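You operate a simulated robot arm through the tools that you are given. There is no shell and no other tool.

You run a simulated robot arm. Do the job below in one go: nothing can be reset, and whatever is moved stays where it is left.

Task
Put the green spoon and the blue teaspoon in their bays.
Fine: cutlery drawer, shut again.

The check looks at the end state, three seconds after you hand in, the way a careful person would. Anything else that was tipped, shoved, dropped, spilled or broken makes it a failure.

Robot
A 6-joint arm with a two-finger parallel gripper, fixed in place. Base frame: the origin is at the foot of the arm, x ahead of it, y to its left, z up. Lengths are in m, angles in degrees, forces in N, time in s.
With the tool pointing down near the work surface it reaches from about 0.32 to 0.7 m from the base axis. Its first joint turns from -166.0 to 166.0 degrees. Payload 4.1 kg.
The TCP is the grasp point between the finger pads, 0.023 m short of the fingertips. In the tool frame z runs along the fingers and y along their closing line. The gripper opens to 0.094 m. The fingers are 0.038 m wide and 0.01 m thick; the gripper's body (0.054 by 0.096 m) begins 0.039 m behind the TCP.
Orientation is that of the tool frame in the base frame, as [roll, pitch, yaw] about the fixed x, y, z axes, in that order (R = Rz(yaw) Ry(pitch) Rx(roll)). With the fingers straight down and closing along the base's y, the tool's x points along the base's -x, its y along +y and its z along -z.

Tools
- The arm moves only by the tool move_arm. Its argument "moves" is a list of rows, each an object of numbers (a shift or turn left out is 0, a gripper value left out holds the last): "ax", "ay", "az": the turn, a rotation vector about the base's x, y, z in degrees; "tx", "ty", "tz": the shift along the base's x, y, z in m; "grip": the finger opening in m, from 0 to 0.094. In form: [{"ax": .., "ay": .., "az": .., "tx": .., "ty": .., "tz": .., "grip": ..}, ...]. A call has 1 to 20 rows; each row is the pose to reach, as a shift and turn from the pose commanded when the call began. A row lasts 0.2 s, in which the tool goes at most 0.05 m and 8.6 degrees; a call with a longer step from one row to the next is refused whole, and so is a gripper value outside its range. Where a pose cannot be reached the arm comes as near as it can. A force on the tool above 40 N (or 10 N above the force at the start of the call, whichever is more), or a blocked arm, ends the call early, and 0.2 s more pass. The fingers move at their own pace (about 0.045 m/s each) and stop on an object; they squeeze with about 24 N. The grip force told is the motor's: it shows also when the fingers shut on nothing. Time passes only in rows, and 0.2 s behind the last, so rows that repeat a pose let the fingers close. The reply holds the time, the measured pose of the TCP, the force on the tool along the base axes, the opening and the grip force, in the units named above and with some noise, with the torque about the TCP (base axes, N m) and any sound that the robot's microphone picked up, and new pictures: "pictures" is both (left out), scene, wrist or none.
- Cameras (640 x 400 px; columns grow to the right, rows downward): "scene" is fixed at [0.0477, -0.6498, 1.4627]; the picture's right is [0.62, -0.79, 0.00], its down [-0.51, -0.40, -0.76] and it looks along [0.60, 0.47, -0.65] (base axes); focal length 259 px, centre (320, 200). "wrist" rides on the gripper at [0.086, 0.016, -0.074] in the tool frame; the picture's right is [-0.18, 0.98, 0.00], its down [-0.58, -0.11, -0.81] and it looks along [-0.79, -0.15, 0.59] (tool axes); focal length 243 px, centre (320, 200). There is no depth. A picture from a camera that has moved, and an enlarged one, comes with that camera's place and axes in the base frame and with its lens.
- raise_lower(by): slides the trunk up (or, below 0, down) by that many m; the arm rides with it, the base frame stays. It gives what a move gives, with no picture.
- inspect(camera, box): a new picture of the part [left, top, right, bottom] of that camera's present view, enlarged. The clock stands still meanwhile.
- job_done(): hands the job in; it is judged then, once.

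Nothing tells you positions but the pictures and the camera data. Unless the task says otherwise, let go and move clear before handing in.

The tools are called by a JSON object that holds its "name" and its "arguments". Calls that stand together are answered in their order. move_arm: Moves the arm, as the interface text tells. Its arguments: {"type":"object","properties":{"moves":{"type":"array"},"pictures":{"type":"string","enum":["both","scene","wrist","none"]}},"required":["moves"]} The other tools are called the same way: raise_lower (by) slides the trunk up or down; inspect (camera, box) takes an enlarged picture of a part of a camera's view; job_done () hands the job in.

At the start:

```text
t: 0.0
tcp_pos: [0.4561, -0.105, 1.1485]
orientation: [-180.0, 0.0, -180.0]
wrist_force: [1.0, -0.2, -0.4]
wrist_torque: [0.01, 0.02, -0.01]
gripper_width: 0.0937
grasp_force: 0.0
trunk travel left (down, up): [-0.5, 0.09]
```

scene: 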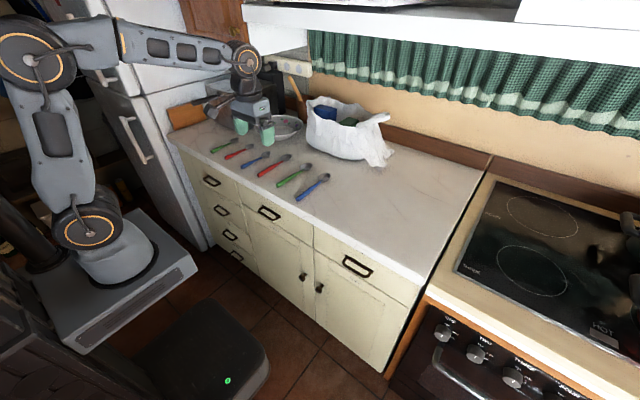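
wrist: 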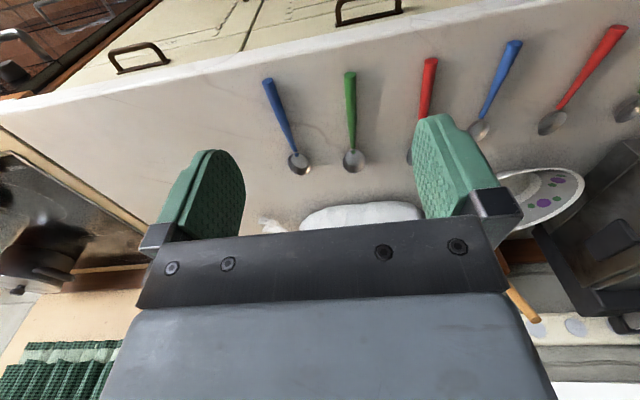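

I see a counter with six spoons (green, red, blue small / red, green, blue larger) and drawers in the cabinet below. I'll look closer first to identify which are spoons, which teaspoons, and where the cutlery drawer is.

{"name": "inspect", "arguments": {"camera": "scene", "box": [190, 110, 350, 210]}}

{"name": "inspect", "arguments": {"camera": "scene", "box": [170, 150, 410, 300]}}

{"name": "inspect", "arguments": {"camera": "wrist", "box": [240, 0, 640, 250]}}

```text
4.00 times, centred on (270, 160) of scene
camera zoom: at [0.0477, -0.6498, 1.4627], right [0.62, -0.79, 0.0], down [-0.51, -0.4, -0.76], along [0.6, 0.47, -0.65], focal length 1036 px, centre (520, 360)
```

zoom: 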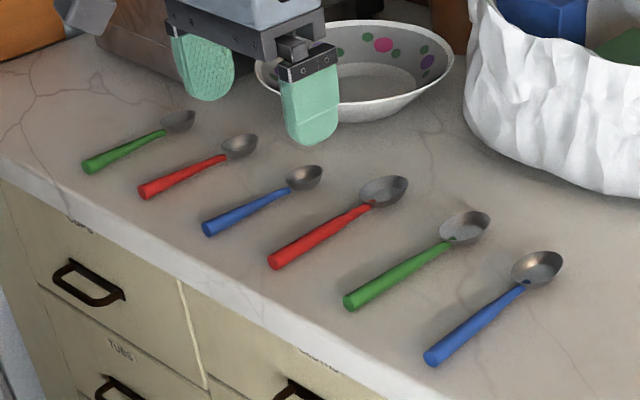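

```text
2.67 times, centred on (290, 225) of scene
camera zoom: at [0.0477, -0.6498, 1.4627], right [0.62, -0.79, 0.0], down [-0.51, -0.4, -0.76], along [0.6, 0.47, -0.65], focal length 690 px, centre (400, 133)
```

zoom: 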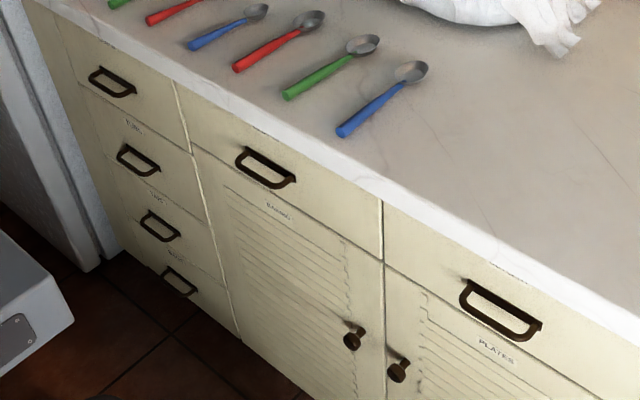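

```text
1.60 times, centred on (440, 125) of wrist
camera zoom: at [0.3692, -0.0883, 1.2228], right [0.18, 0.98, 0.0], down [0.58, -0.11, 0.81], along [0.79, -0.15, -0.59], focal length 388 px, centre (128, 320)
```

zoom: 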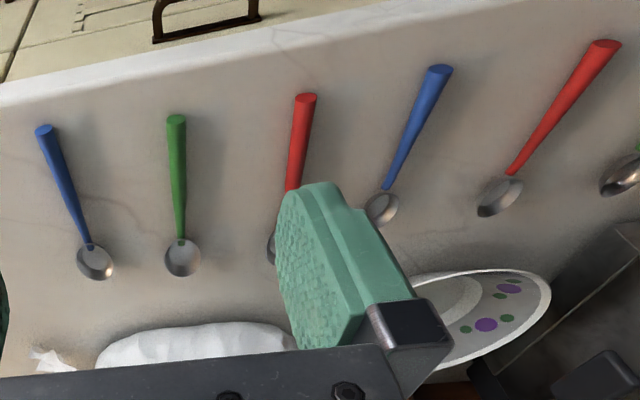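

Six spoons: three small ones (green, red, blue) and three large ones (red, green, blue). I now zoom in on the drawer labels to find the cutlery drawer.

{"name": "inspect", "arguments": {"camera": "scene", "box": [190, 150, 250, 188]}}

{"name": "inspect", "arguments": {"camera": "scene", "box": [190, 180, 270, 230]}}

{"name": "inspect", "arguments": {"camera": "scene", "box": [240, 185, 320, 235]}}

{"name": "inspect", "arguments": {"camera": "scene", "box": [320, 230, 400, 280]}}

{"name": "inspect", "arguments": {"camera": "wrist", "box": [80, 0, 440, 100]}}

```text
10.53 times, centred on (220, 169) of scene
camera zoom: at [0.0477, -0.6498, 1.4627], right [0.62, -0.79, 0.0], down [-0.51, -0.4, -0.76], along [0.6, 0.47, -0.65], focal length 2725 px, centre (1373, 526)
```

zoom: 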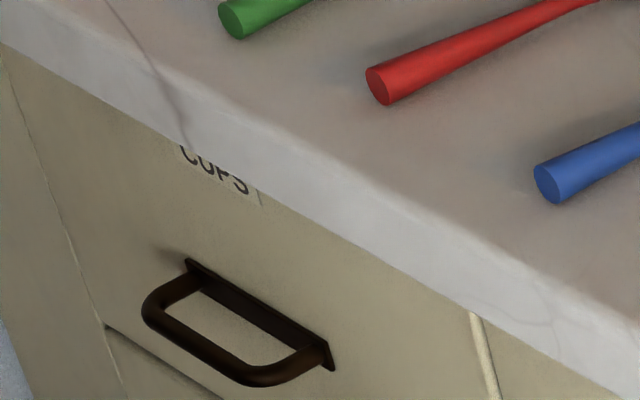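

```text
8.00 times, centred on (230, 205) of scene
camera zoom: at [0.0477, -0.6498, 1.4627], right [0.62, -0.79, 0.0], down [-0.51, -0.4, -0.76], along [0.6, 0.47, -0.65], focal length 2071 px, centre (1040, 160)
```

zoom: 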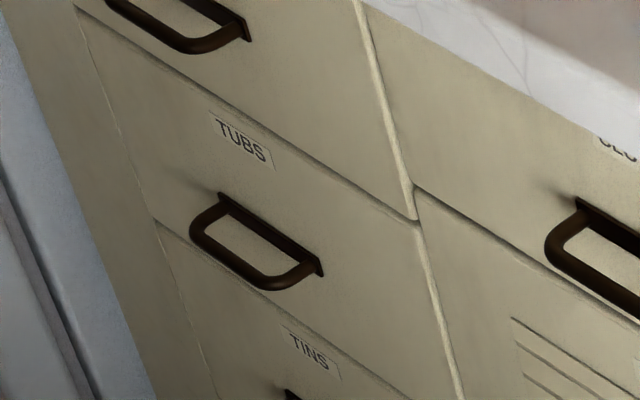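

```text
8.00 times, centred on (280, 210) of scene
camera zoom: at [0.0477, -0.6498, 1.4627], right [0.62, -0.79, 0.0], down [-0.51, -0.4, -0.76], along [0.6, 0.47, -0.65], focal length 2071 px, centre (640, 120)
```

zoom: 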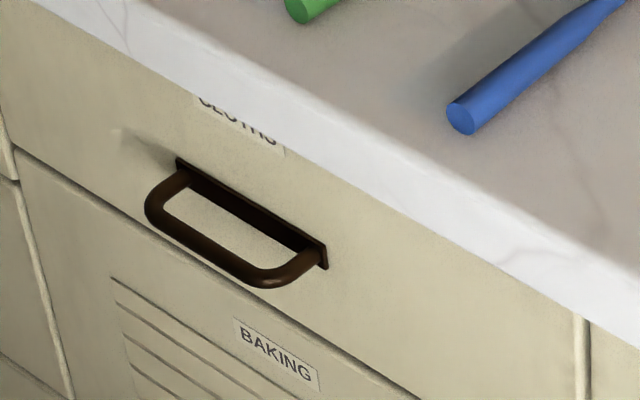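

```text
8.00 times, centred on (360, 255) of scene
camera zoom: at [0.0477, -0.6498, 1.4627], right [0.62, -0.79, 0.0], down [-0.51, -0.4, -0.76], along [0.6, 0.47, -0.65], focal length 2071 px, centre (0, -240)
```

zoom: 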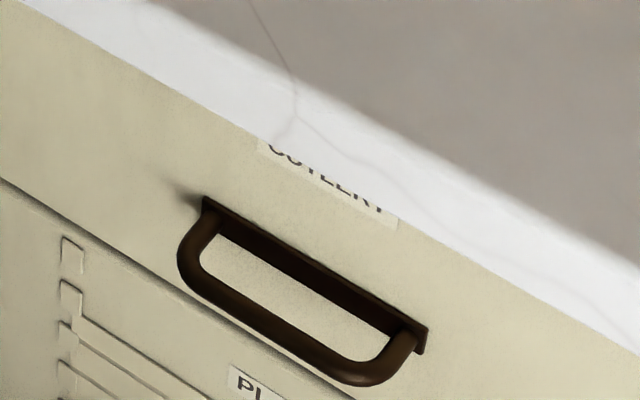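

```text
1.78 times, centred on (260, 50) of wrist
camera zoom: at [0.3692, -0.0883, 1.2228], right [0.18, 0.98, 0.0], down [0.58, -0.11, 0.81], along [0.79, -0.15, -0.59], focal length 431 px, centre (427, 467)
```

zoom: 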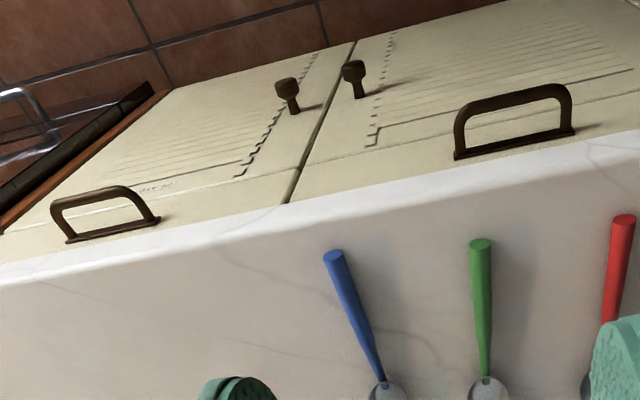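

The CUTLERY drawer is the right-hand one; by triangulating I put its handle bar at about (0.487, -0.44, 0.768), the counter top at z≈0.90, and its front edge at x≈0.49. The large green spoon lies at about x 0.53–0.72, y -0.08. I start by moving back in front of the drawer and turning the gripper.

{"name": "move_arm", "arguments": {"moves": [{"az": -8, "tx": -0.014, "ty": -0.03}, {"az": -16, "tx": -0.028, "ty": -0.06}, {"az": -24, "tx": -0.042, "ty": -0.09}, {"az": -32, "tx": -0.056, "ty": -0.12}, {"az": -40, "tx": -0.07, "ty": -0.15}, {"az": -48, "tx": -0.084, "ty": -0.18}, {"az": -56, "tx": -0.098, "ty": -0.21}, {"az": -64, "tx": -0.112, "ty": -0.24}, {"az": -72, "tx": -0.126, "ty": -0.27}, {"az": -80, "tx": -0.14, "ty": -0.3}, {"az": -86, "tx": -0.15, "ty": -0.32}, {"az": -90, "tx": -0.156, "ty": -0.335}]}}

```text
t: 2.6
tcp_pos: [0.3005, -0.4388, 1.1474]
orientation: [-180.0, 0.0, 89.9]
wrist_force: [-0.4, -0.1, 1.3]
wrist_torque: [-0.04, 0.02, -0.02]
gripper_width: 0.0939
grasp_force: 0.1
trunk travel left (down, up): [-0.5, 0.09]
camera wrist: at [0.3159, -0.3535, 1.2219], right [0.98, -0.19, 0.0], down [-0.11, -0.58, 0.81], along [-0.15, -0.79, -0.59], focal length 243 px, centre (320, 200)
```

scene: 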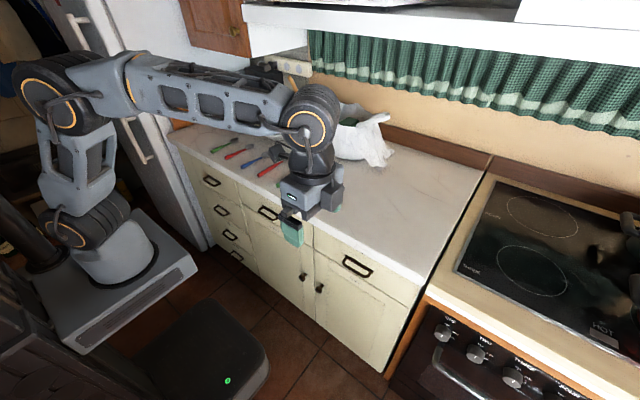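
wrist: 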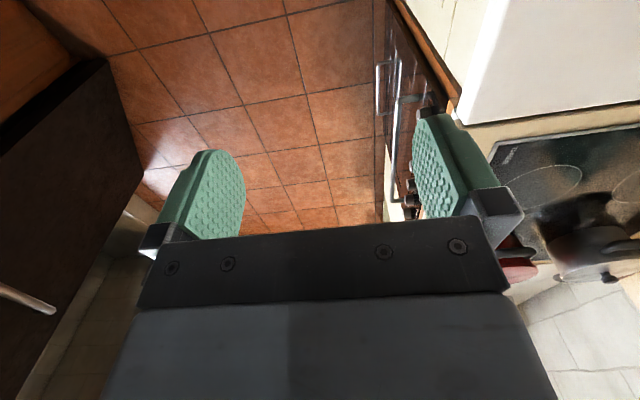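

The gripper is in front of the drawer, closing along x, and clear of everything. Next I tilt it to point forwards (horizontal) while still high up.

{"name": "move_arm", "arguments": {"moves": [{"ay": -8}, {"ay": -16}, {"ay": -24}, {"ay": -32}, {"ay": -40}, {"ay": -48}, {"ay": -56}, {"ay": -64}, {"ay": -72}, {"ay": -80}, {"ay": -85}, {"ay": -85, "grip": 0.05}]}}

```text
t: 5.2
tcp_pos: [0.3003, -0.4403, 1.1485]
orientation: [94.8, 0.1, 90.1]
wrist_force: [0.0, 0.3, 0.0]
wrist_torque: [0.03, -0.03, -0.02]
gripper_width: 0.0589
grasp_force: 0.0
trunk travel left (down, up): [-0.5, 0.09]
camera wrist: at [0.2268, -0.3533, 1.1704], right [0.08, -0.18, 0.98], down [-0.81, -0.58, -0.04], along [0.58, -0.79, -0.2], focal length 243 px, centre (320, 200)
```

scene: 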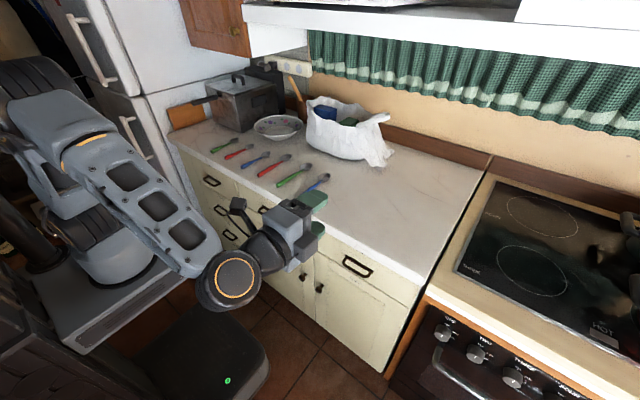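
wrist: 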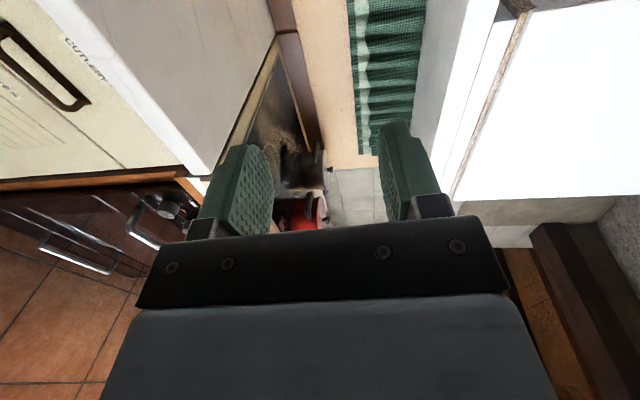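

The gripper now points forward horizontally at (0.30, -0.44, 1.15), and the wrist view agrees with my handle estimate. I lower the trunk so the gripper comes level with the drawer handle.

{"name": "raise_lower", "arguments": {"by": -0.2}}

```text
t: 7.4
tcp_pos: [0.3009, -0.4403, 0.9489]
orientation: [94.9, 0.0, 90.0]
wrist_force: [0.3, 0.6, -0.5]
wrist_torque: [-0.01, -0.02, 0.01]
gripper_width: 0.0498
grasp_force: 0.1
trunk travel left (down, up): [-0.3, 0.29]
```

{"name": "raise_lower", "arguments": {"by": -0.18}}

{"name": "inspect", "arguments": {"camera": "wrist", "box": [0, 0, 640, 400]}}

{"name": "inspect", "arguments": {"camera": "scene", "box": [200, 150, 440, 300]}}

```text
t: 9.4
tcp_pos: [0.3015, -0.4401, 0.7691]
orientation: [95.0, 0.0, 90.0]
wrist_force: [-0.5, -0.1, 0.2]
wrist_torque: [0.04, 0.0, -0.03]
gripper_width: 0.05
grasp_force: 0.0
trunk travel left (down, up): [-0.12, 0.47]
```

```text
1.00 times, centred on (320, 200) of wrist (not enlarged: the box is as wide or as high as the picture)
camera zoom: at [0.2269, -0.3532, 0.7906], right [0.09, -0.18, 0.98], down [-0.81, -0.58, -0.04], along [0.58, -0.79, -0.2], focal length 243 px, centre (320, 200)
```

zoom: 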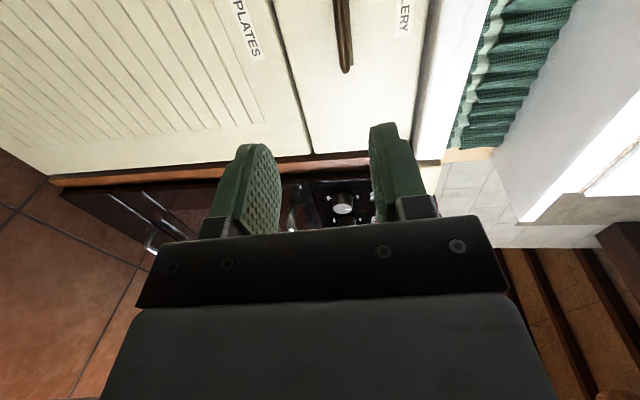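

```text
2.67 times, centred on (320, 225) of scene
camera zoom: at [0.0477, -0.6498, 1.4627], right [0.62, -0.79, 0.0], down [-0.51, -0.4, -0.76], along [0.6, 0.47, -0.65], focal length 690 px, centre (320, 133)
```

zoom: 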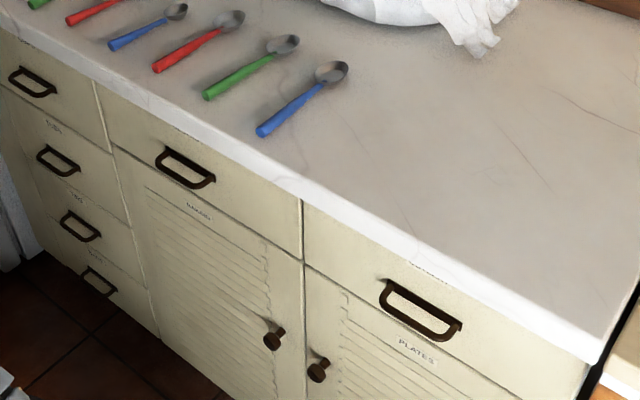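

The trunk is down, the TCP is at z 0.769 and the handle bar projects to z≈0.771. I advance part of the way towards the handle and check.

{"name": "move_arm", "arguments": {"moves": [{"tx": 0.04}, {"tx": 0.08}, {"tx": 0.115, "tz": 0.001}, {"tx": 0.14, "tz": 0.002}]}}

{"name": "inspect", "arguments": {"camera": "scene", "box": [280, 220, 420, 308]}}

```text
t: 10.4
tcp_pos: [0.441, -0.4384, 0.7719]
orientation: [95.0, -0.1, 90.0]
wrist_force: [1.1, -0.7, 0.4]
wrist_torque: [-0.02, 0.0, 0.02]
gripper_width: 0.0498
grasp_force: 0.1
trunk travel left (down, up): [-0.12, 0.47]
camera wrist: at [0.3673, -0.3516, 0.7927], right [0.09, -0.18, 0.98], down [-0.81, -0.58, -0.04], along [0.58, -0.79, -0.2], focal length 243 px, centre (320, 200)
```

scene: 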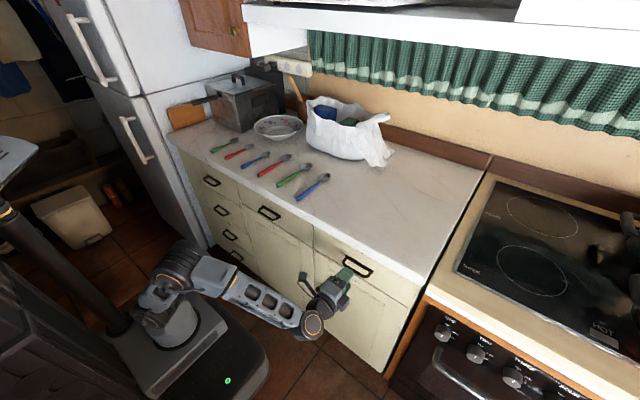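
wrist: 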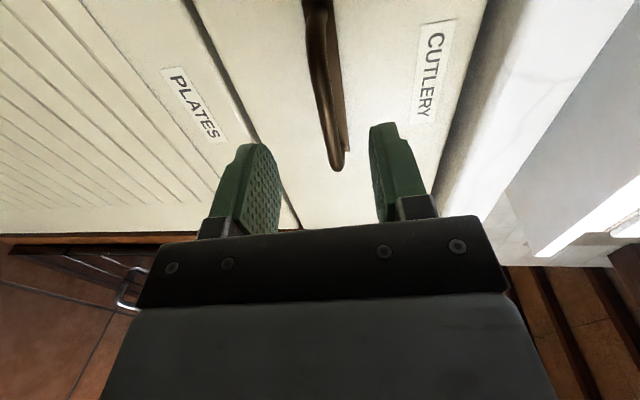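

```text
4.55 times, centred on (350, 264) of scene
camera zoom: at [0.0477, -0.6498, 1.4627], right [0.62, -0.79, 0.0], down [-0.51, -0.4, -0.76], along [0.6, 0.47, -0.65], focal length 1177 px, centre (184, -91)
```

zoom: 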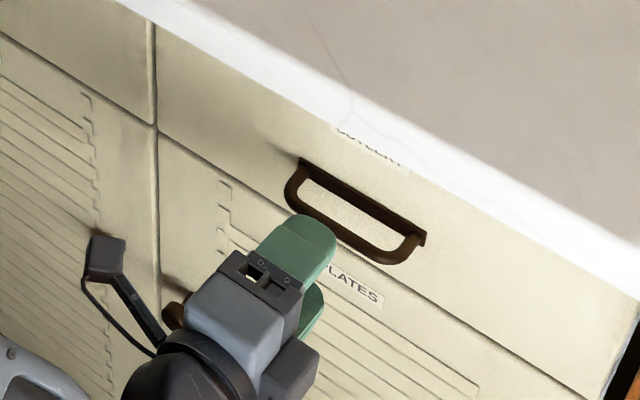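

The bar lies between the open fingers. I move forward to straddle it and close the fingers.

{"name": "move_arm", "arguments": {"moves": [{"tx": 0.02, "tz": -0.001}, {"tx": 0.035, "tz": -0.002}, {"tx": 0.044, "tz": -0.002}, {"tx": 0.044, "tz": -0.002, "grip": 0.03}, {"tx": 0.044, "tz": -0.002, "grip": 0.0}, {"tx": 0.044, "tz": -0.002, "grip": 0.0}, {"tx": 0.044, "tz": -0.002, "grip": 0.0}, {"tx": 0.044, "tz": -0.002, "grip": 0.0}]}}

{"name": "inspect", "arguments": {"camera": "scene", "box": [280, 220, 420, 308]}}

```text
t: 12.2
tcp_pos: [0.4839, -0.439, 0.7714]
orientation: [94.7, 0.1, 90.0]
wrist_force: [1.9, -4.7, 20.7]
wrist_torque: [0.62, -0.06, 0.51]
gripper_width: 0.0091
grasp_force: 44.8
trunk travel left (down, up): [-0.12, 0.47]
camera wrist: at [0.4106, -0.3516, 0.7931], right [0.08, -0.18, 0.98], down [-0.81, -0.58, -0.04], along [0.58, -0.79, -0.19], focal length 243 px, centre (320, 200)
```

scene: 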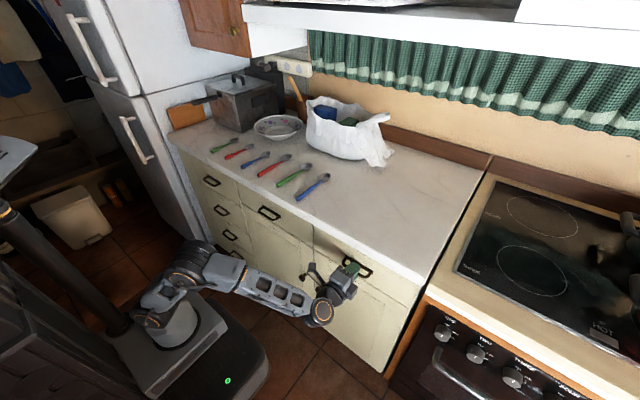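
wrist: 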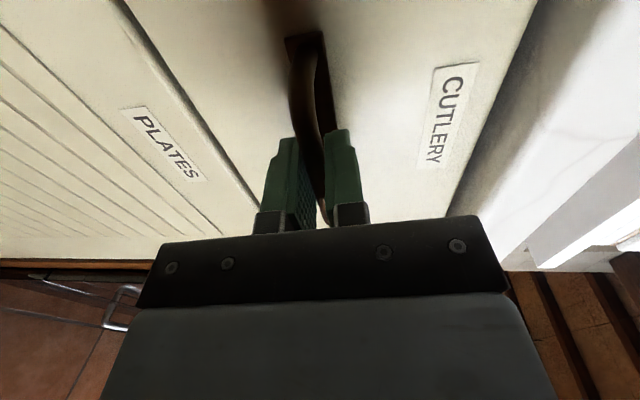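

```text
4.55 times, centred on (350, 264) of scene
camera zoom: at [0.0477, -0.6498, 1.4627], right [0.62, -0.79, 0.0], down [-0.51, -0.4, -0.76], along [0.6, 0.47, -0.65], focal length 1177 px, centre (184, -91)
```

zoom: 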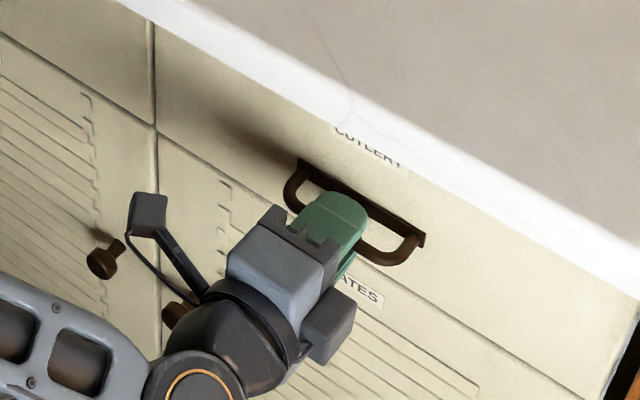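

The fingers hold the bar firmly (9 mm wide). The tool is pressed slightly upward by the bar, so I ease up 2 mm and begin pulling the drawer open gently.

{"name": "move_arm", "arguments": {"moves": [{"tz": 0.002}, {"tx": -0.005, "tz": 0.002}, {"tx": -0.012, "tz": 0.002}, {"tx": -0.02, "tz": 0.002}, {"tx": -0.03, "tz": 0.002}, {"tx": -0.04, "tz": 0.002}, {"tx": -0.05, "tz": 0.002}, {"tx": -0.06, "tz": 0.002}]}}

```text
t: 14.0
tcp_pos: [0.4225, -0.4386, 0.772]
orientation: [95.0, 0.2, 90.1]
wrist_force: [-0.7, 5.0, 17.3]
wrist_torque: [0.35, -0.02, 0.53]
gripper_width: 0.0094
grasp_force: 45.1
trunk travel left (down, up): [-0.12, 0.47]
camera wrist: at [0.3496, -0.3518, 0.7935], right [0.09, -0.18, 0.98], down [-0.81, -0.58, -0.04], along [0.58, -0.79, -0.2], focal length 243 px, centre (320, 200)
```

scene: 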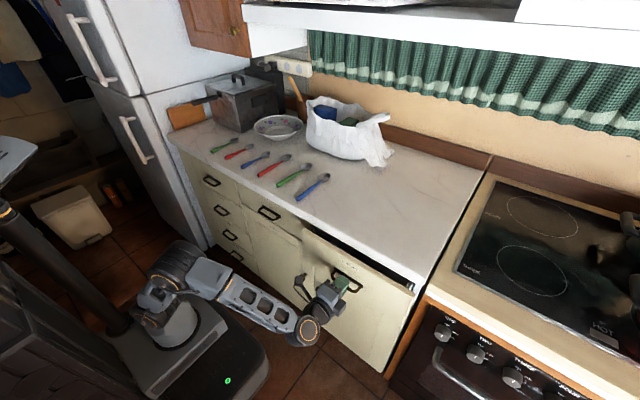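
wrist: 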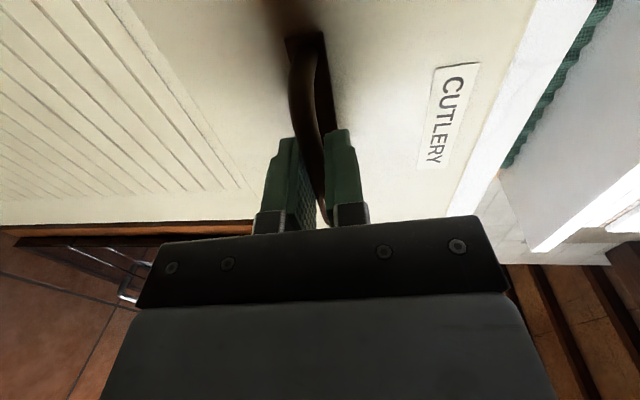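

The drawer slides smoothly (now about 6 cm open). I keep pulling towards about 25 cm total.

{"name": "move_arm", "arguments": {"moves": [{"tx": -0.012}, {"tx": -0.025}, {"tx": -0.04}, {"tx": -0.055}, {"tx": -0.07}, {"tx": -0.085}, {"tx": -0.1}, {"tx": -0.115}, {"tx": -0.13}, {"tx": -0.14}]}}

{"name": "inspect", "arguments": {"camera": "scene", "box": [240, 190, 440, 315]}}

```text
t: 16.2
tcp_pos: [0.2843, -0.4382, 0.7717]
orientation: [95.0, -0.1, 90.0]
wrist_force: [0.9, 10.4, 10.9]
wrist_torque: [0.11, -0.07, -1.0]
gripper_width: 0.0094
grasp_force: 44.4
trunk travel left (down, up): [-0.12, 0.47]
camera wrist: at [0.2109, -0.3517, 0.7936], right [0.09, -0.18, 0.98], down [-0.81, -0.58, -0.04], along [0.58, -0.79, -0.2], focal length 243 px, centre (320, 200)
```

scene: 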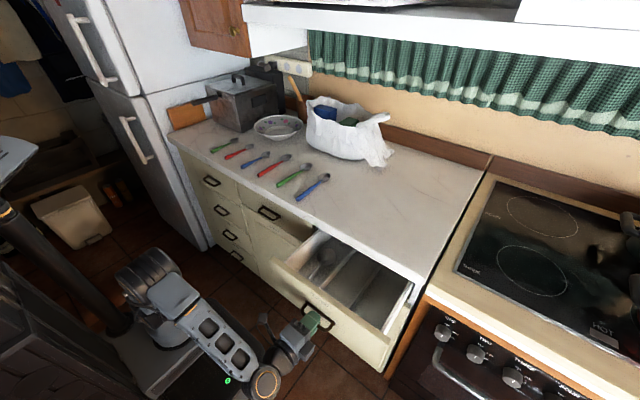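
wrist: 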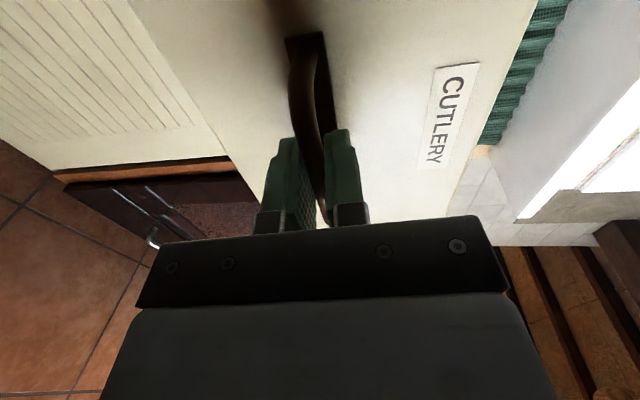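

```text
3.20 times, centred on (340, 252) of scene
camera zoom: at [0.0477, -0.6498, 1.4627], right [0.62, -0.79, 0.0], down [-0.51, -0.4, -0.76], along [0.6, 0.47, -0.65], focal length 828 px, centre (256, 32)
```

zoom: 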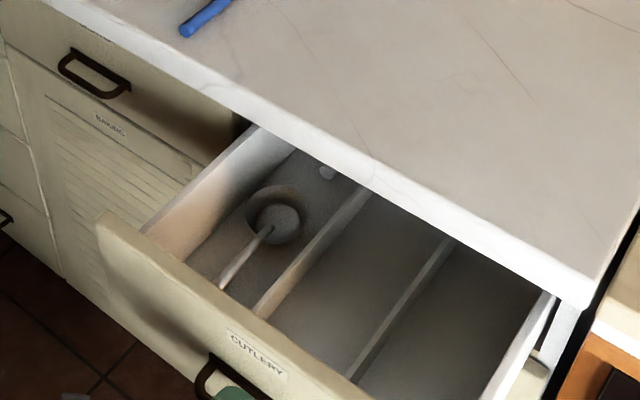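

The drawer is ~20 cm open; I can see a bay with a ladle on the left plus more bays. I'll pull a bit more to see the whole layout and have room.

{"name": "move_arm", "arguments": {"moves": [{"tx": -0.01}, {"tx": -0.02}, {"tx": -0.03}, {"tx": -0.04}, {"tx": -0.05}, {"tx": -0.06}]}}

{"name": "inspect", "arguments": {"camera": "scene", "box": [260, 200, 430, 306]}}

```text
t: 17.6
tcp_pos: [0.2246, -0.4388, 0.7723]
orientation: [95.0, 0.1, 90.2]
wrist_force: [-0.2, 4.8, 12.4]
wrist_torque: [0.46, -0.04, 1.2]
gripper_width: 0.0092
grasp_force: 45.1
trunk travel left (down, up): [-0.12, 0.47]
camera wrist: at [0.1508, -0.3518, 0.7935], right [0.09, -0.18, 0.98], down [-0.81, -0.58, -0.04], along [0.58, -0.79, -0.2], focal length 243 px, centre (320, 200)
```

scene: 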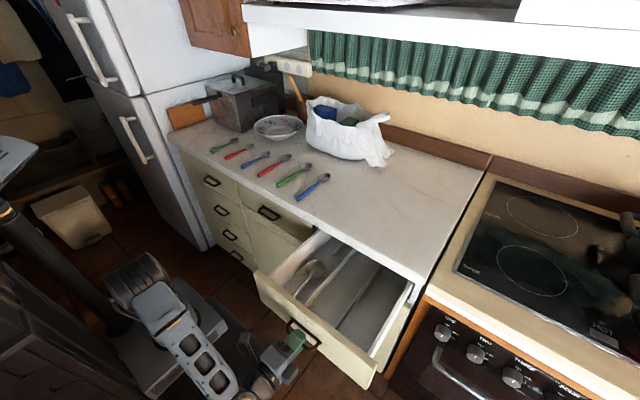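
wrist: 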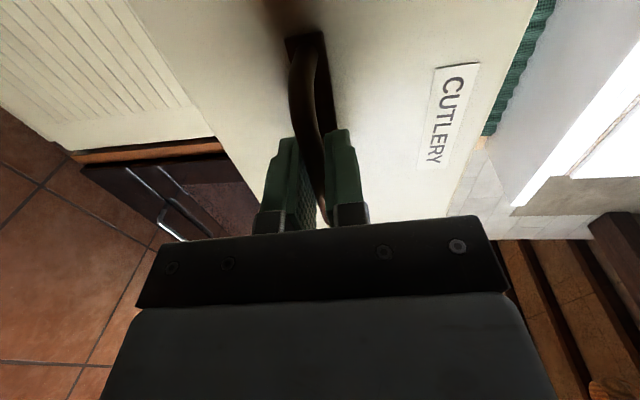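

```text
3.76 times, centred on (345, 253) of scene
camera zoom: at [0.0477, -0.6498, 1.4627], right [0.62, -0.79, 0.0], down [-0.51, -0.4, -0.76], along [0.6, 0.47, -0.65], focal length 975 px, centre (226, 0)
```

zoom: 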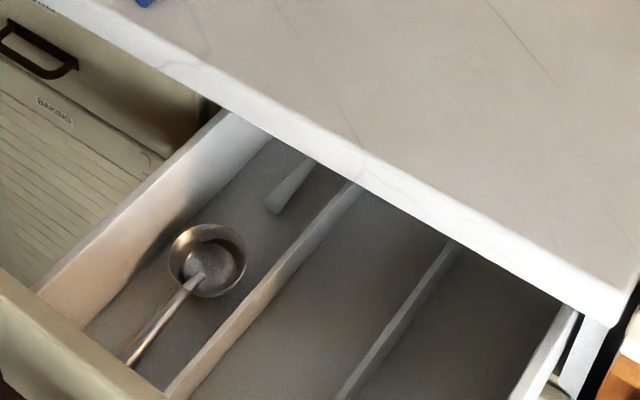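

The drawer is ~26 cm open. I release the handle, back off, and then raise the trunk to look inside from above.

{"name": "move_arm", "arguments": {"moves": [{"grip": 0.03}, {"grip": 0.05}, {"grip": 0.05}, {"tx": -0.012, "grip": 0.05}, {"tx": -0.025}, {"tx": -0.04}, {"tx": -0.052}], "pictures": "scene"}}

```text
t: 19.2
tcp_pos: [0.1721, -0.44, 0.7711]
orientation: [95.0, 0.0, 89.9]
wrist_force: [-0.2, -0.7, 0.3]
wrist_torque: [0.03, -0.03, 0.0]
gripper_width: 0.0501
grasp_force: 0.1
trunk travel left (down, up): [-0.12, 0.47]
```

scene: 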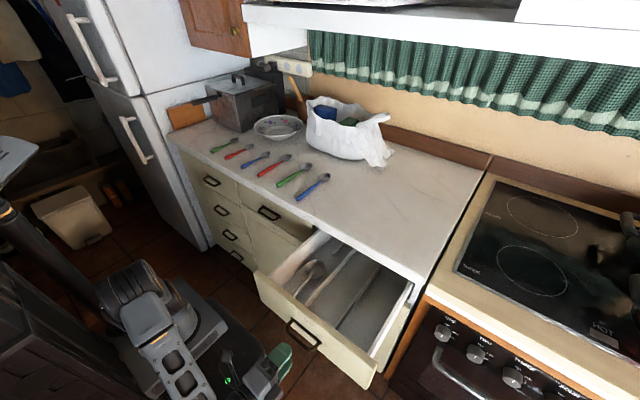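

Released and clear. Now the trunk goes back up.

{"name": "raise_lower", "arguments": {"by": 0.38}}

{"name": "inspect", "arguments": {"camera": "wrist", "box": [0, 0, 640, 400]}}

```text
t: 22.8
tcp_pos: [0.1719, -0.4394, 1.1524]
orientation: [95.0, 0.0, 90.0]
wrist_force: [0.5, 0.0, -1.0]
wrist_torque: [-0.02, -0.02, 0.03]
gripper_width: 0.0501
grasp_force: 0.0
trunk travel left (down, up): [-0.5, 0.09]
```

```text
1.00 times, centred on (320, 200) of wrist (not enlarged: the box is as wide or as high as the picture)
camera zoom: at [0.0986, -0.3534, 1.1739], right [0.09, -0.18, 0.98], down [-0.81, -0.58, -0.04], along [0.58, -0.79, -0.2], focal length 243 px, centre (320, 200)
```

zoom: 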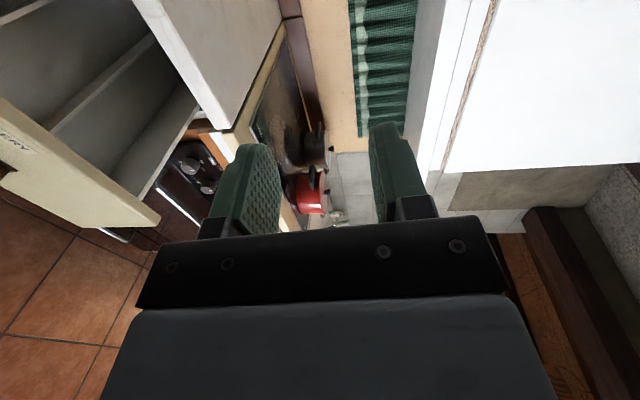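

I pitch the gripper back to pointing down, then turn it so the wrist camera looks forward into the drawer.

{"name": "move_arm", "arguments": {"moves": [{"ay": 8, "tx": 0.01}, {"ay": 16, "tx": 0.02}, {"ay": 24, "tx": 0.03}, {"ay": 32, "tx": 0.04}, {"ay": 40, "tx": 0.05}, {"ay": 48, "tx": 0.06}, {"ay": 56, "tx": 0.07}, {"ay": 64, "tx": 0.08}, {"ay": 72, "tx": 0.09}, {"ay": 80, "tx": 0.1}, {"ay": 85, "tx": 0.11}], "pictures": "none"}}

{"name": "move_arm", "arguments": {"moves": [{"az": 8}, {"az": 16}, {"az": 24}, {"az": 32}, {"az": 40}, {"az": 48}, {"az": 56}, {"az": 64}, {"az": 72}, {"az": 80}, {"az": 86}, {"az": 90}]}}

```text
t: 25.2
tcp_pos: [0.2818, -0.4409, 1.1528]
orientation: [-180.0, 0.1, 90.0]
wrist_force: [-0.5, -0.3, 0.2]
wrist_torque: [-0.02, 0.02, 0.05]
gripper_width: 0.0498
grasp_force: 0.0
trunk travel left (down, up): [-0.5, 0.09]
```

```text
t: 27.8
tcp_pos: [0.282, -0.4394, 1.1528]
orientation: [180.0, 0.1, -179.9]
wrist_force: [-0.1, 0.3, 0.6]
wrist_torque: [-0.01, 0.04, 0.0]
gripper_width: 0.05
grasp_force: 0.1
trunk travel left (down, up): [-0.5, 0.09]
camera wrist: at [0.1946, -0.4239, 1.2262], right [0.18, 0.98, 0.0], down [0.58, -0.11, 0.81], along [0.79, -0.15, -0.59], focal length 243 px, centre (320, 200)
```

scene: 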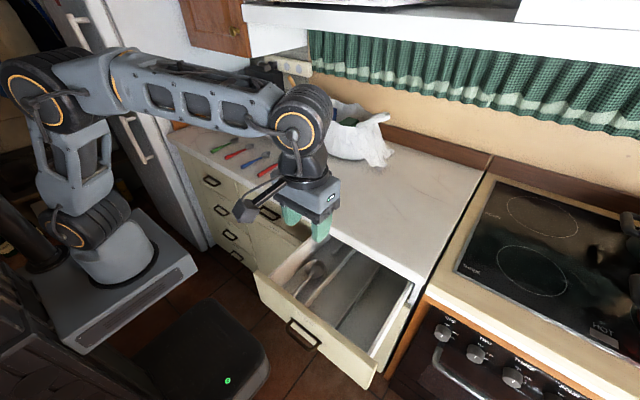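
wrist: 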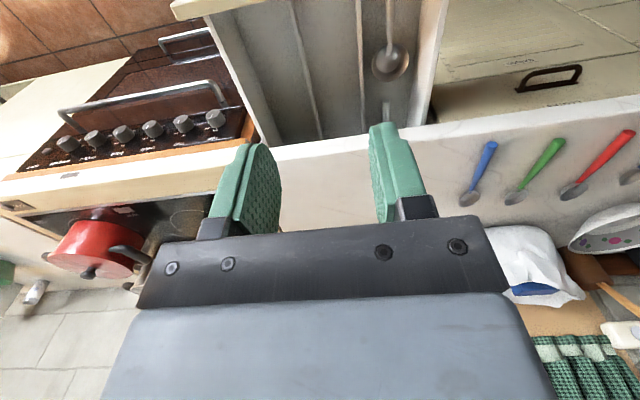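

{"name": "inspect", "arguments": {"camera": "wrist", "box": [190, -10, 450, 150]}}

{"name": "inspect", "arguments": {"camera": "scene", "box": [310, 235, 420, 304]}}

```text
refused: -10 is not a number from 0 to 400
```

```text
5.80 times, centred on (365, 270) of scene
camera zoom: at [0.0477, -0.6498, 1.4627], right [0.62, -0.79, 0.0], down [-0.51, -0.4, -0.76], along [0.6, 0.47, -0.65], focal length 1501 px, centre (59, -203)
```

zoom: 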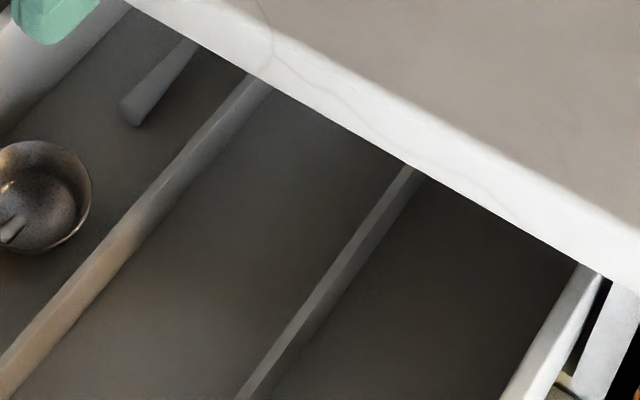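

I need a flatter view under the counter edge, so I move back and lower to see the whole bays.

{"name": "move_arm", "arguments": {"moves": [{"tx": -0.02, "tz": -0.04, "ty": 0.01}, {"tx": -0.04, "tz": -0.08, "ty": 0.02}, {"tx": -0.06, "tz": -0.12, "ty": 0.03}, {"tx": -0.08, "tz": -0.16, "ty": 0.03}], "pictures": "wrist"}}

{"name": "inspect", "arguments": {"camera": "wrist", "box": [190, 0, 450, 160]}}

```text
t: 28.8
tcp_pos: [0.2008, -0.4097, 0.9922]
orientation: [-179.9, -0.1, -179.9]
wrist_force: [0.6, 0.6, 0.1]
wrist_torque: [0.01, -0.02, -0.02]
gripper_width: 0.0501
grasp_force: 0.0
trunk travel left (down, up): [-0.5, 0.09]
camera wrist: at [0.1134, -0.3935, 1.066], right [0.18, 0.98, 0.0], down [0.58, -0.11, 0.81], along [0.79, -0.15, -0.59], focal length 243 px, centre (320, 200)
```

wrist: 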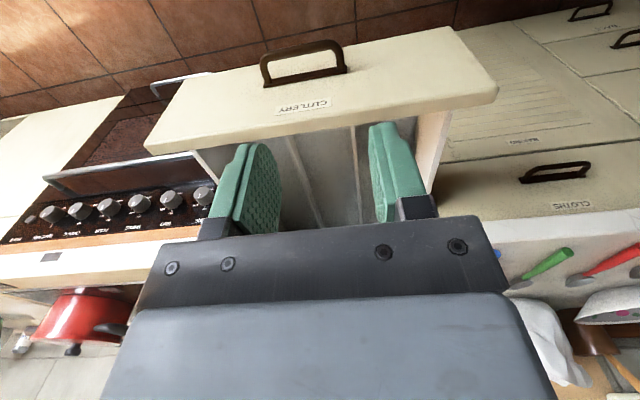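

```text
2.46 times, centred on (320, 80) of wrist
camera zoom: at [0.1134, -0.3935, 1.066], right [0.18, 0.98, 0.0], down [0.58, -0.11, 0.81], along [0.79, -0.15, -0.59], focal length 597 px, centre (320, 495)
```

zoom: 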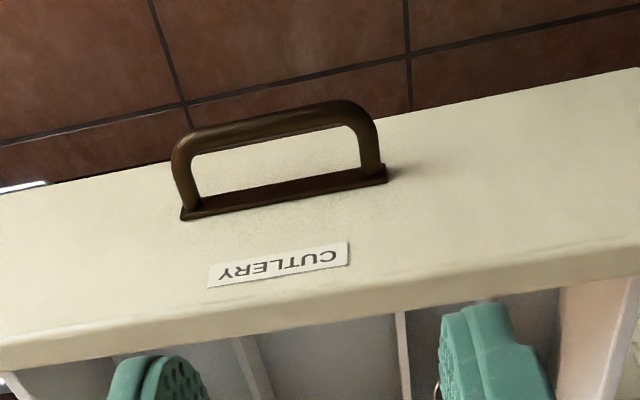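

The drawer front blocks the low view. I'll bring the camera above the open drawer with a slight tilt to look toward the back of the bays under the counter.

{"name": "move_arm", "arguments": {"moves": [{"tx": 0.04, "grip": 0.094}, {"tx": 0.08, "ay": -4}, {"tx": 0.115, "ay": -8, "tz": -0.01}, {"tx": 0.14, "ty": -0.01, "ay": -12, "tz": -0.025}, {"tx": 0.15, "ty": -0.016, "ay": -15, "tz": -0.045}], "pictures": "both"}}

{"name": "inspect", "arguments": {"camera": "wrist", "box": [190, 0, 450, 160]}}

```text
t: 30.0
tcp_pos: [0.3522, -0.4273, 0.9481]
orientation: [-179.8, 15.2, -180.0]
wrist_force: [-0.2, -0.3, 0.6]
wrist_torque: [0.0, 0.01, -0.01]
gripper_width: 0.0941
grasp_force: 0.1
trunk travel left (down, up): [-0.5, 0.09]
camera wrist: at [0.2492, -0.4106, 0.9973], right [0.18, 0.98, 0.05], down [0.35, -0.11, 0.93], along [0.92, -0.15, -0.36], focal length 243 px, centre (320, 200)
```

scene: 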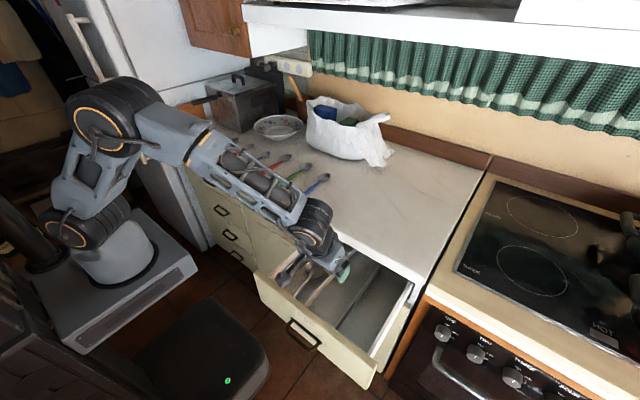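
wrist: 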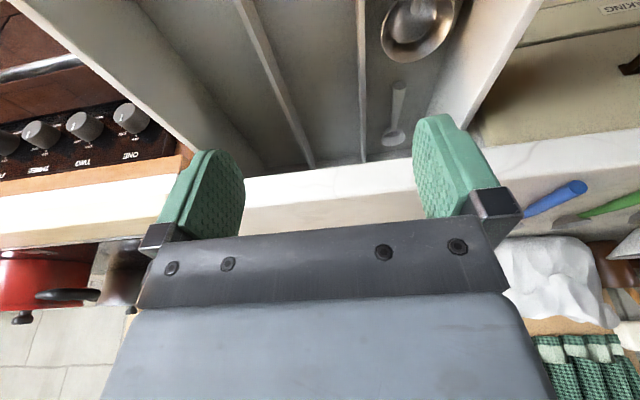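

```text
2.46 times, centred on (320, 80) of wrist
camera zoom: at [0.2492, -0.4106, 0.9973], right [0.18, 0.98, 0.05], down [0.35, -0.11, 0.93], along [0.92, -0.15, -0.36], focal length 597 px, centre (320, 495)
```

zoom: 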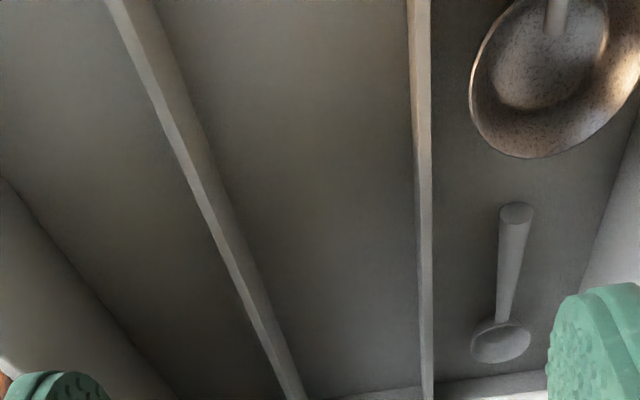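

I see the left bay holds a ladle and a grey teaspoon-sized spoon (~15 cm); the middle and right bays look empty in front. I need to look deeper under the counter to see what's further back.

{"name": "move_arm", "arguments": {"moves": [{"ay": -5, "tx": 0.003, "tz": -0.009}, {"ay": -10, "tx": 0.005, "tz": -0.018}, {"ay": -15, "tx": 0.008, "tz": -0.027}], "pictures": "wrist"}}

{"name": "inspect", "arguments": {"camera": "wrist", "box": [190, 50, 450, 210]}}

{"name": "inspect", "arguments": {"camera": "wrist", "box": [60, 0, 320, 160]}}

```text
t: 30.8
tcp_pos: [0.3611, -0.4263, 0.9198]
orientation: [179.9, 30.1, -180.0]
wrist_force: [0.4, 0.5, -0.1]
wrist_torque: [0.05, -0.04, -0.01]
gripper_width: 0.0942
grasp_force: 0.0
trunk travel left (down, up): [-0.5, 0.09]
camera wrist: at [0.2479, -0.4103, 0.9406], right [0.16, 0.98, 0.09], down [0.1, -0.11, 0.99], along [0.98, -0.15, -0.11], focal length 243 px, centre (320, 200)
```

wrist: 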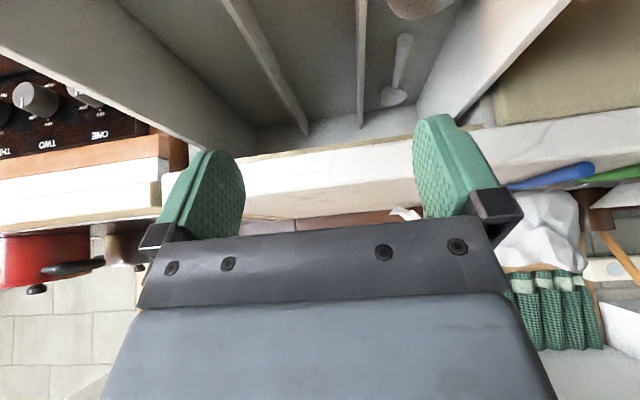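

```text
2.46 times, centred on (320, 130) of wrist
camera zoom: at [0.2479, -0.4103, 0.9406], right [0.16, 0.98, 0.09], down [0.1, -0.11, 0.99], along [0.98, -0.15, -0.11], focal length 597 px, centre (320, 372)
```

zoom: 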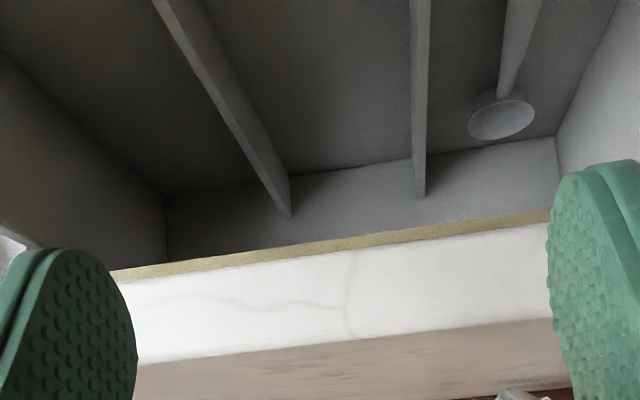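

```text
2.46 times, centred on (190, 80) of wrist
camera zoom: at [0.2479, -0.4103, 0.9406], right [0.16, 0.98, 0.09], down [0.1, -0.11, 0.99], along [0.98, -0.15, -0.11], focal length 597 px, centre (640, 495)
```

zoom: 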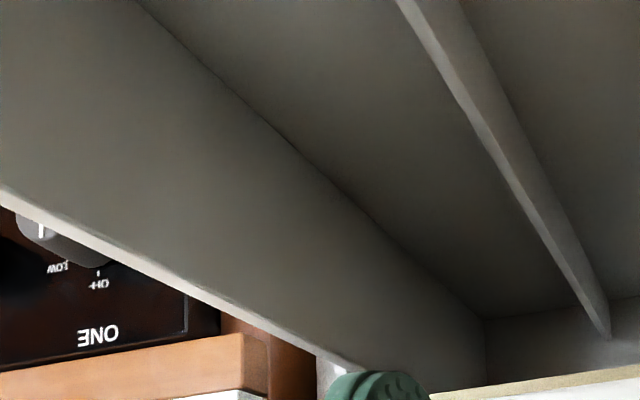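

All three bays run front to back; at the back only the left bay holds anything. I check the front parts of the bays from the scene camera.

{"name": "inspect", "arguments": {"camera": "scene", "box": [250, 230, 420, 336]}}

{"name": "inspect", "arguments": {"camera": "scene", "box": [320, 280, 420, 342]}}

{"name": "inspect", "arguments": {"camera": "scene", "box": [300, 260, 390, 316]}}

```text
3.76 times, centred on (335, 283) of scene
camera zoom: at [0.0477, -0.6498, 1.4627], right [0.62, -0.79, 0.0], down [-0.51, -0.4, -0.76], along [0.6, 0.47, -0.65], focal length 975 px, centre (264, -112)
```

zoom: 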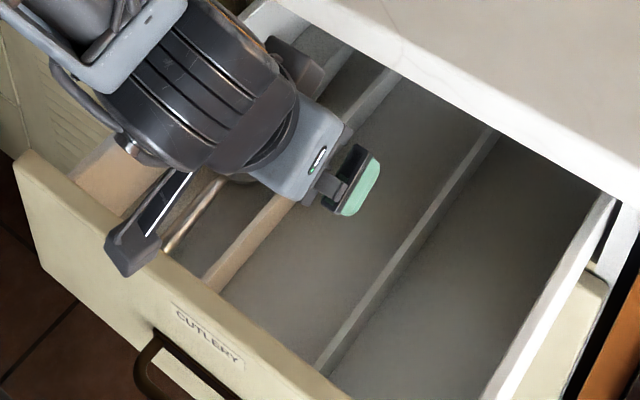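

```text
6.40 times, centred on (370, 311) of scene
camera zoom: at [0.0477, -0.6498, 1.4627], right [0.62, -0.79, 0.0], down [-0.51, -0.4, -0.76], along [0.6, 0.47, -0.65], focal length 1657 px, centre (0, -510)
```

zoom: 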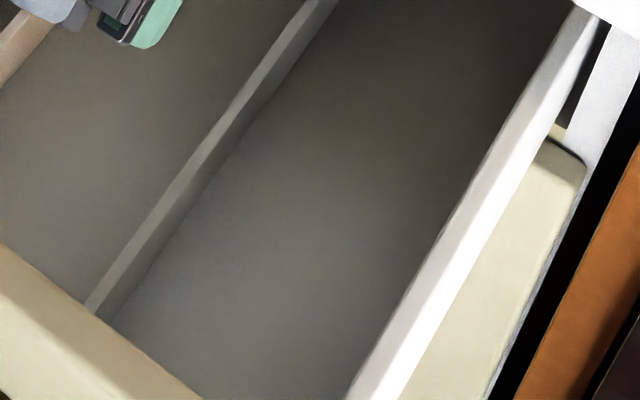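

```text
7.11 times, centred on (345, 288) of scene
camera zoom: at [0.0477, -0.6498, 1.4627], right [0.62, -0.79, 0.0], down [-0.51, -0.4, -0.76], along [0.6, 0.47, -0.65], focal length 1841 px, centre (142, -426)
```

zoom: 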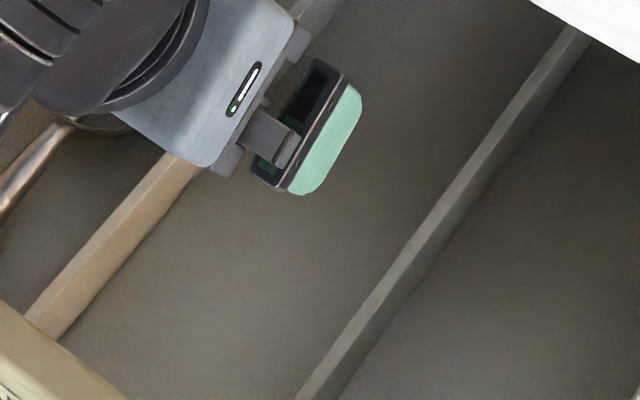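

Middle and right bays are empty, and I see no labels yet. I'll check the inner side of the drawer front, which may carry bay labels, by turning the camera around.

{"name": "move_arm", "arguments": {"moves": [{"ay": 8, "tz": 0.02}, {"ay": 16, "tz": 0.04}, {"ay": 24, "tz": 0.05}, {"ay": 30, "tz": 0.06}], "pictures": "none"}}

{"name": "move_arm", "arguments": {"moves": [{"az": -8}, {"az": -16}, {"az": -24}, {"az": -32}, {"az": -40}, {"az": -48}, {"az": -56}, {"az": -64}, {"az": -72}, {"az": -80}, {"az": -88}, {"az": -96}, {"az": -104}, {"az": -112}, {"az": -120}, {"az": -128, "ty": 0.02}, {"az": -135, "ty": 0.04}]}}

{"name": "inspect", "arguments": {"camera": "wrist", "box": [190, 0, 450, 160]}}

```text
t: 31.8
tcp_pos: [0.36, -0.4267, 0.9808]
orientation: [-179.8, -0.1, -179.9]
wrist_force: [0.4, 0.8, 0.0]
wrist_torque: [-0.01, 0.0, 0.03]
gripper_width: 0.0942
grasp_force: 0.0
trunk travel left (down, up): [-0.5, 0.09]
```

```text
t: 35.4
tcp_pos: [0.3588, -0.3855, 0.9803]
orientation: [179.9, 0.0, 44.9]
wrist_force: [0.1, 0.2, 0.3]
wrist_torque: [-0.01, 0.01, 0.02]
gripper_width: 0.0942
grasp_force: 0.1
trunk travel left (down, up): [-0.5, 0.09]
camera wrist: at [0.4311, -0.3356, 1.0538], right [0.56, -0.83, 0.0], down [-0.49, -0.33, 0.81], along [-0.67, -0.45, -0.59], focal length 243 px, centre (320, 200)
```

scene: 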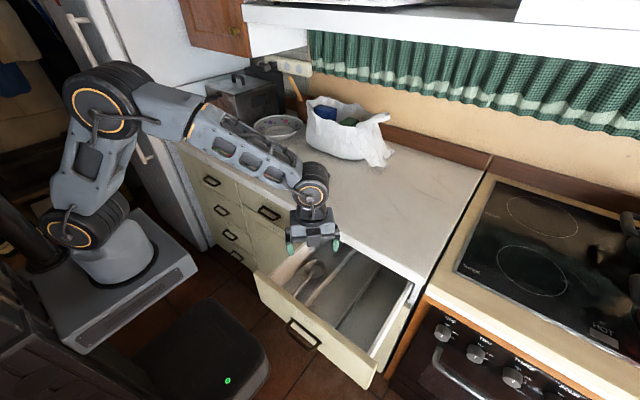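
wrist: 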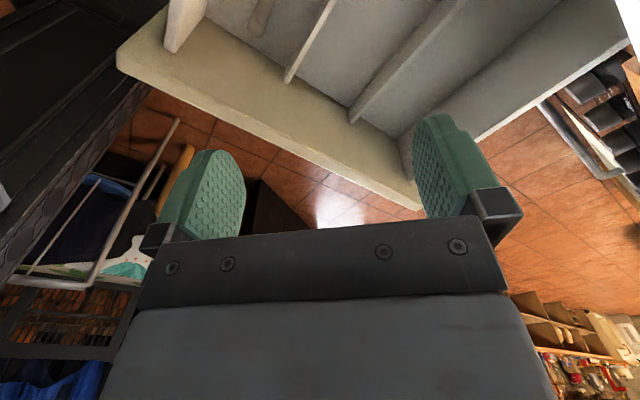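

```text
2.46 times, centred on (320, 80) of wrist
camera zoom: at [0.4311, -0.3356, 1.0538], right [0.56, -0.83, 0.0], down [-0.49, -0.33, 0.81], along [-0.67, -0.45, -0.59], focal length 597 px, centre (320, 495)
```

zoom: 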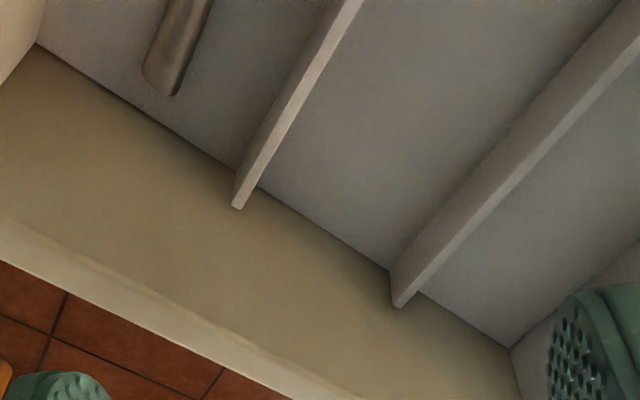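

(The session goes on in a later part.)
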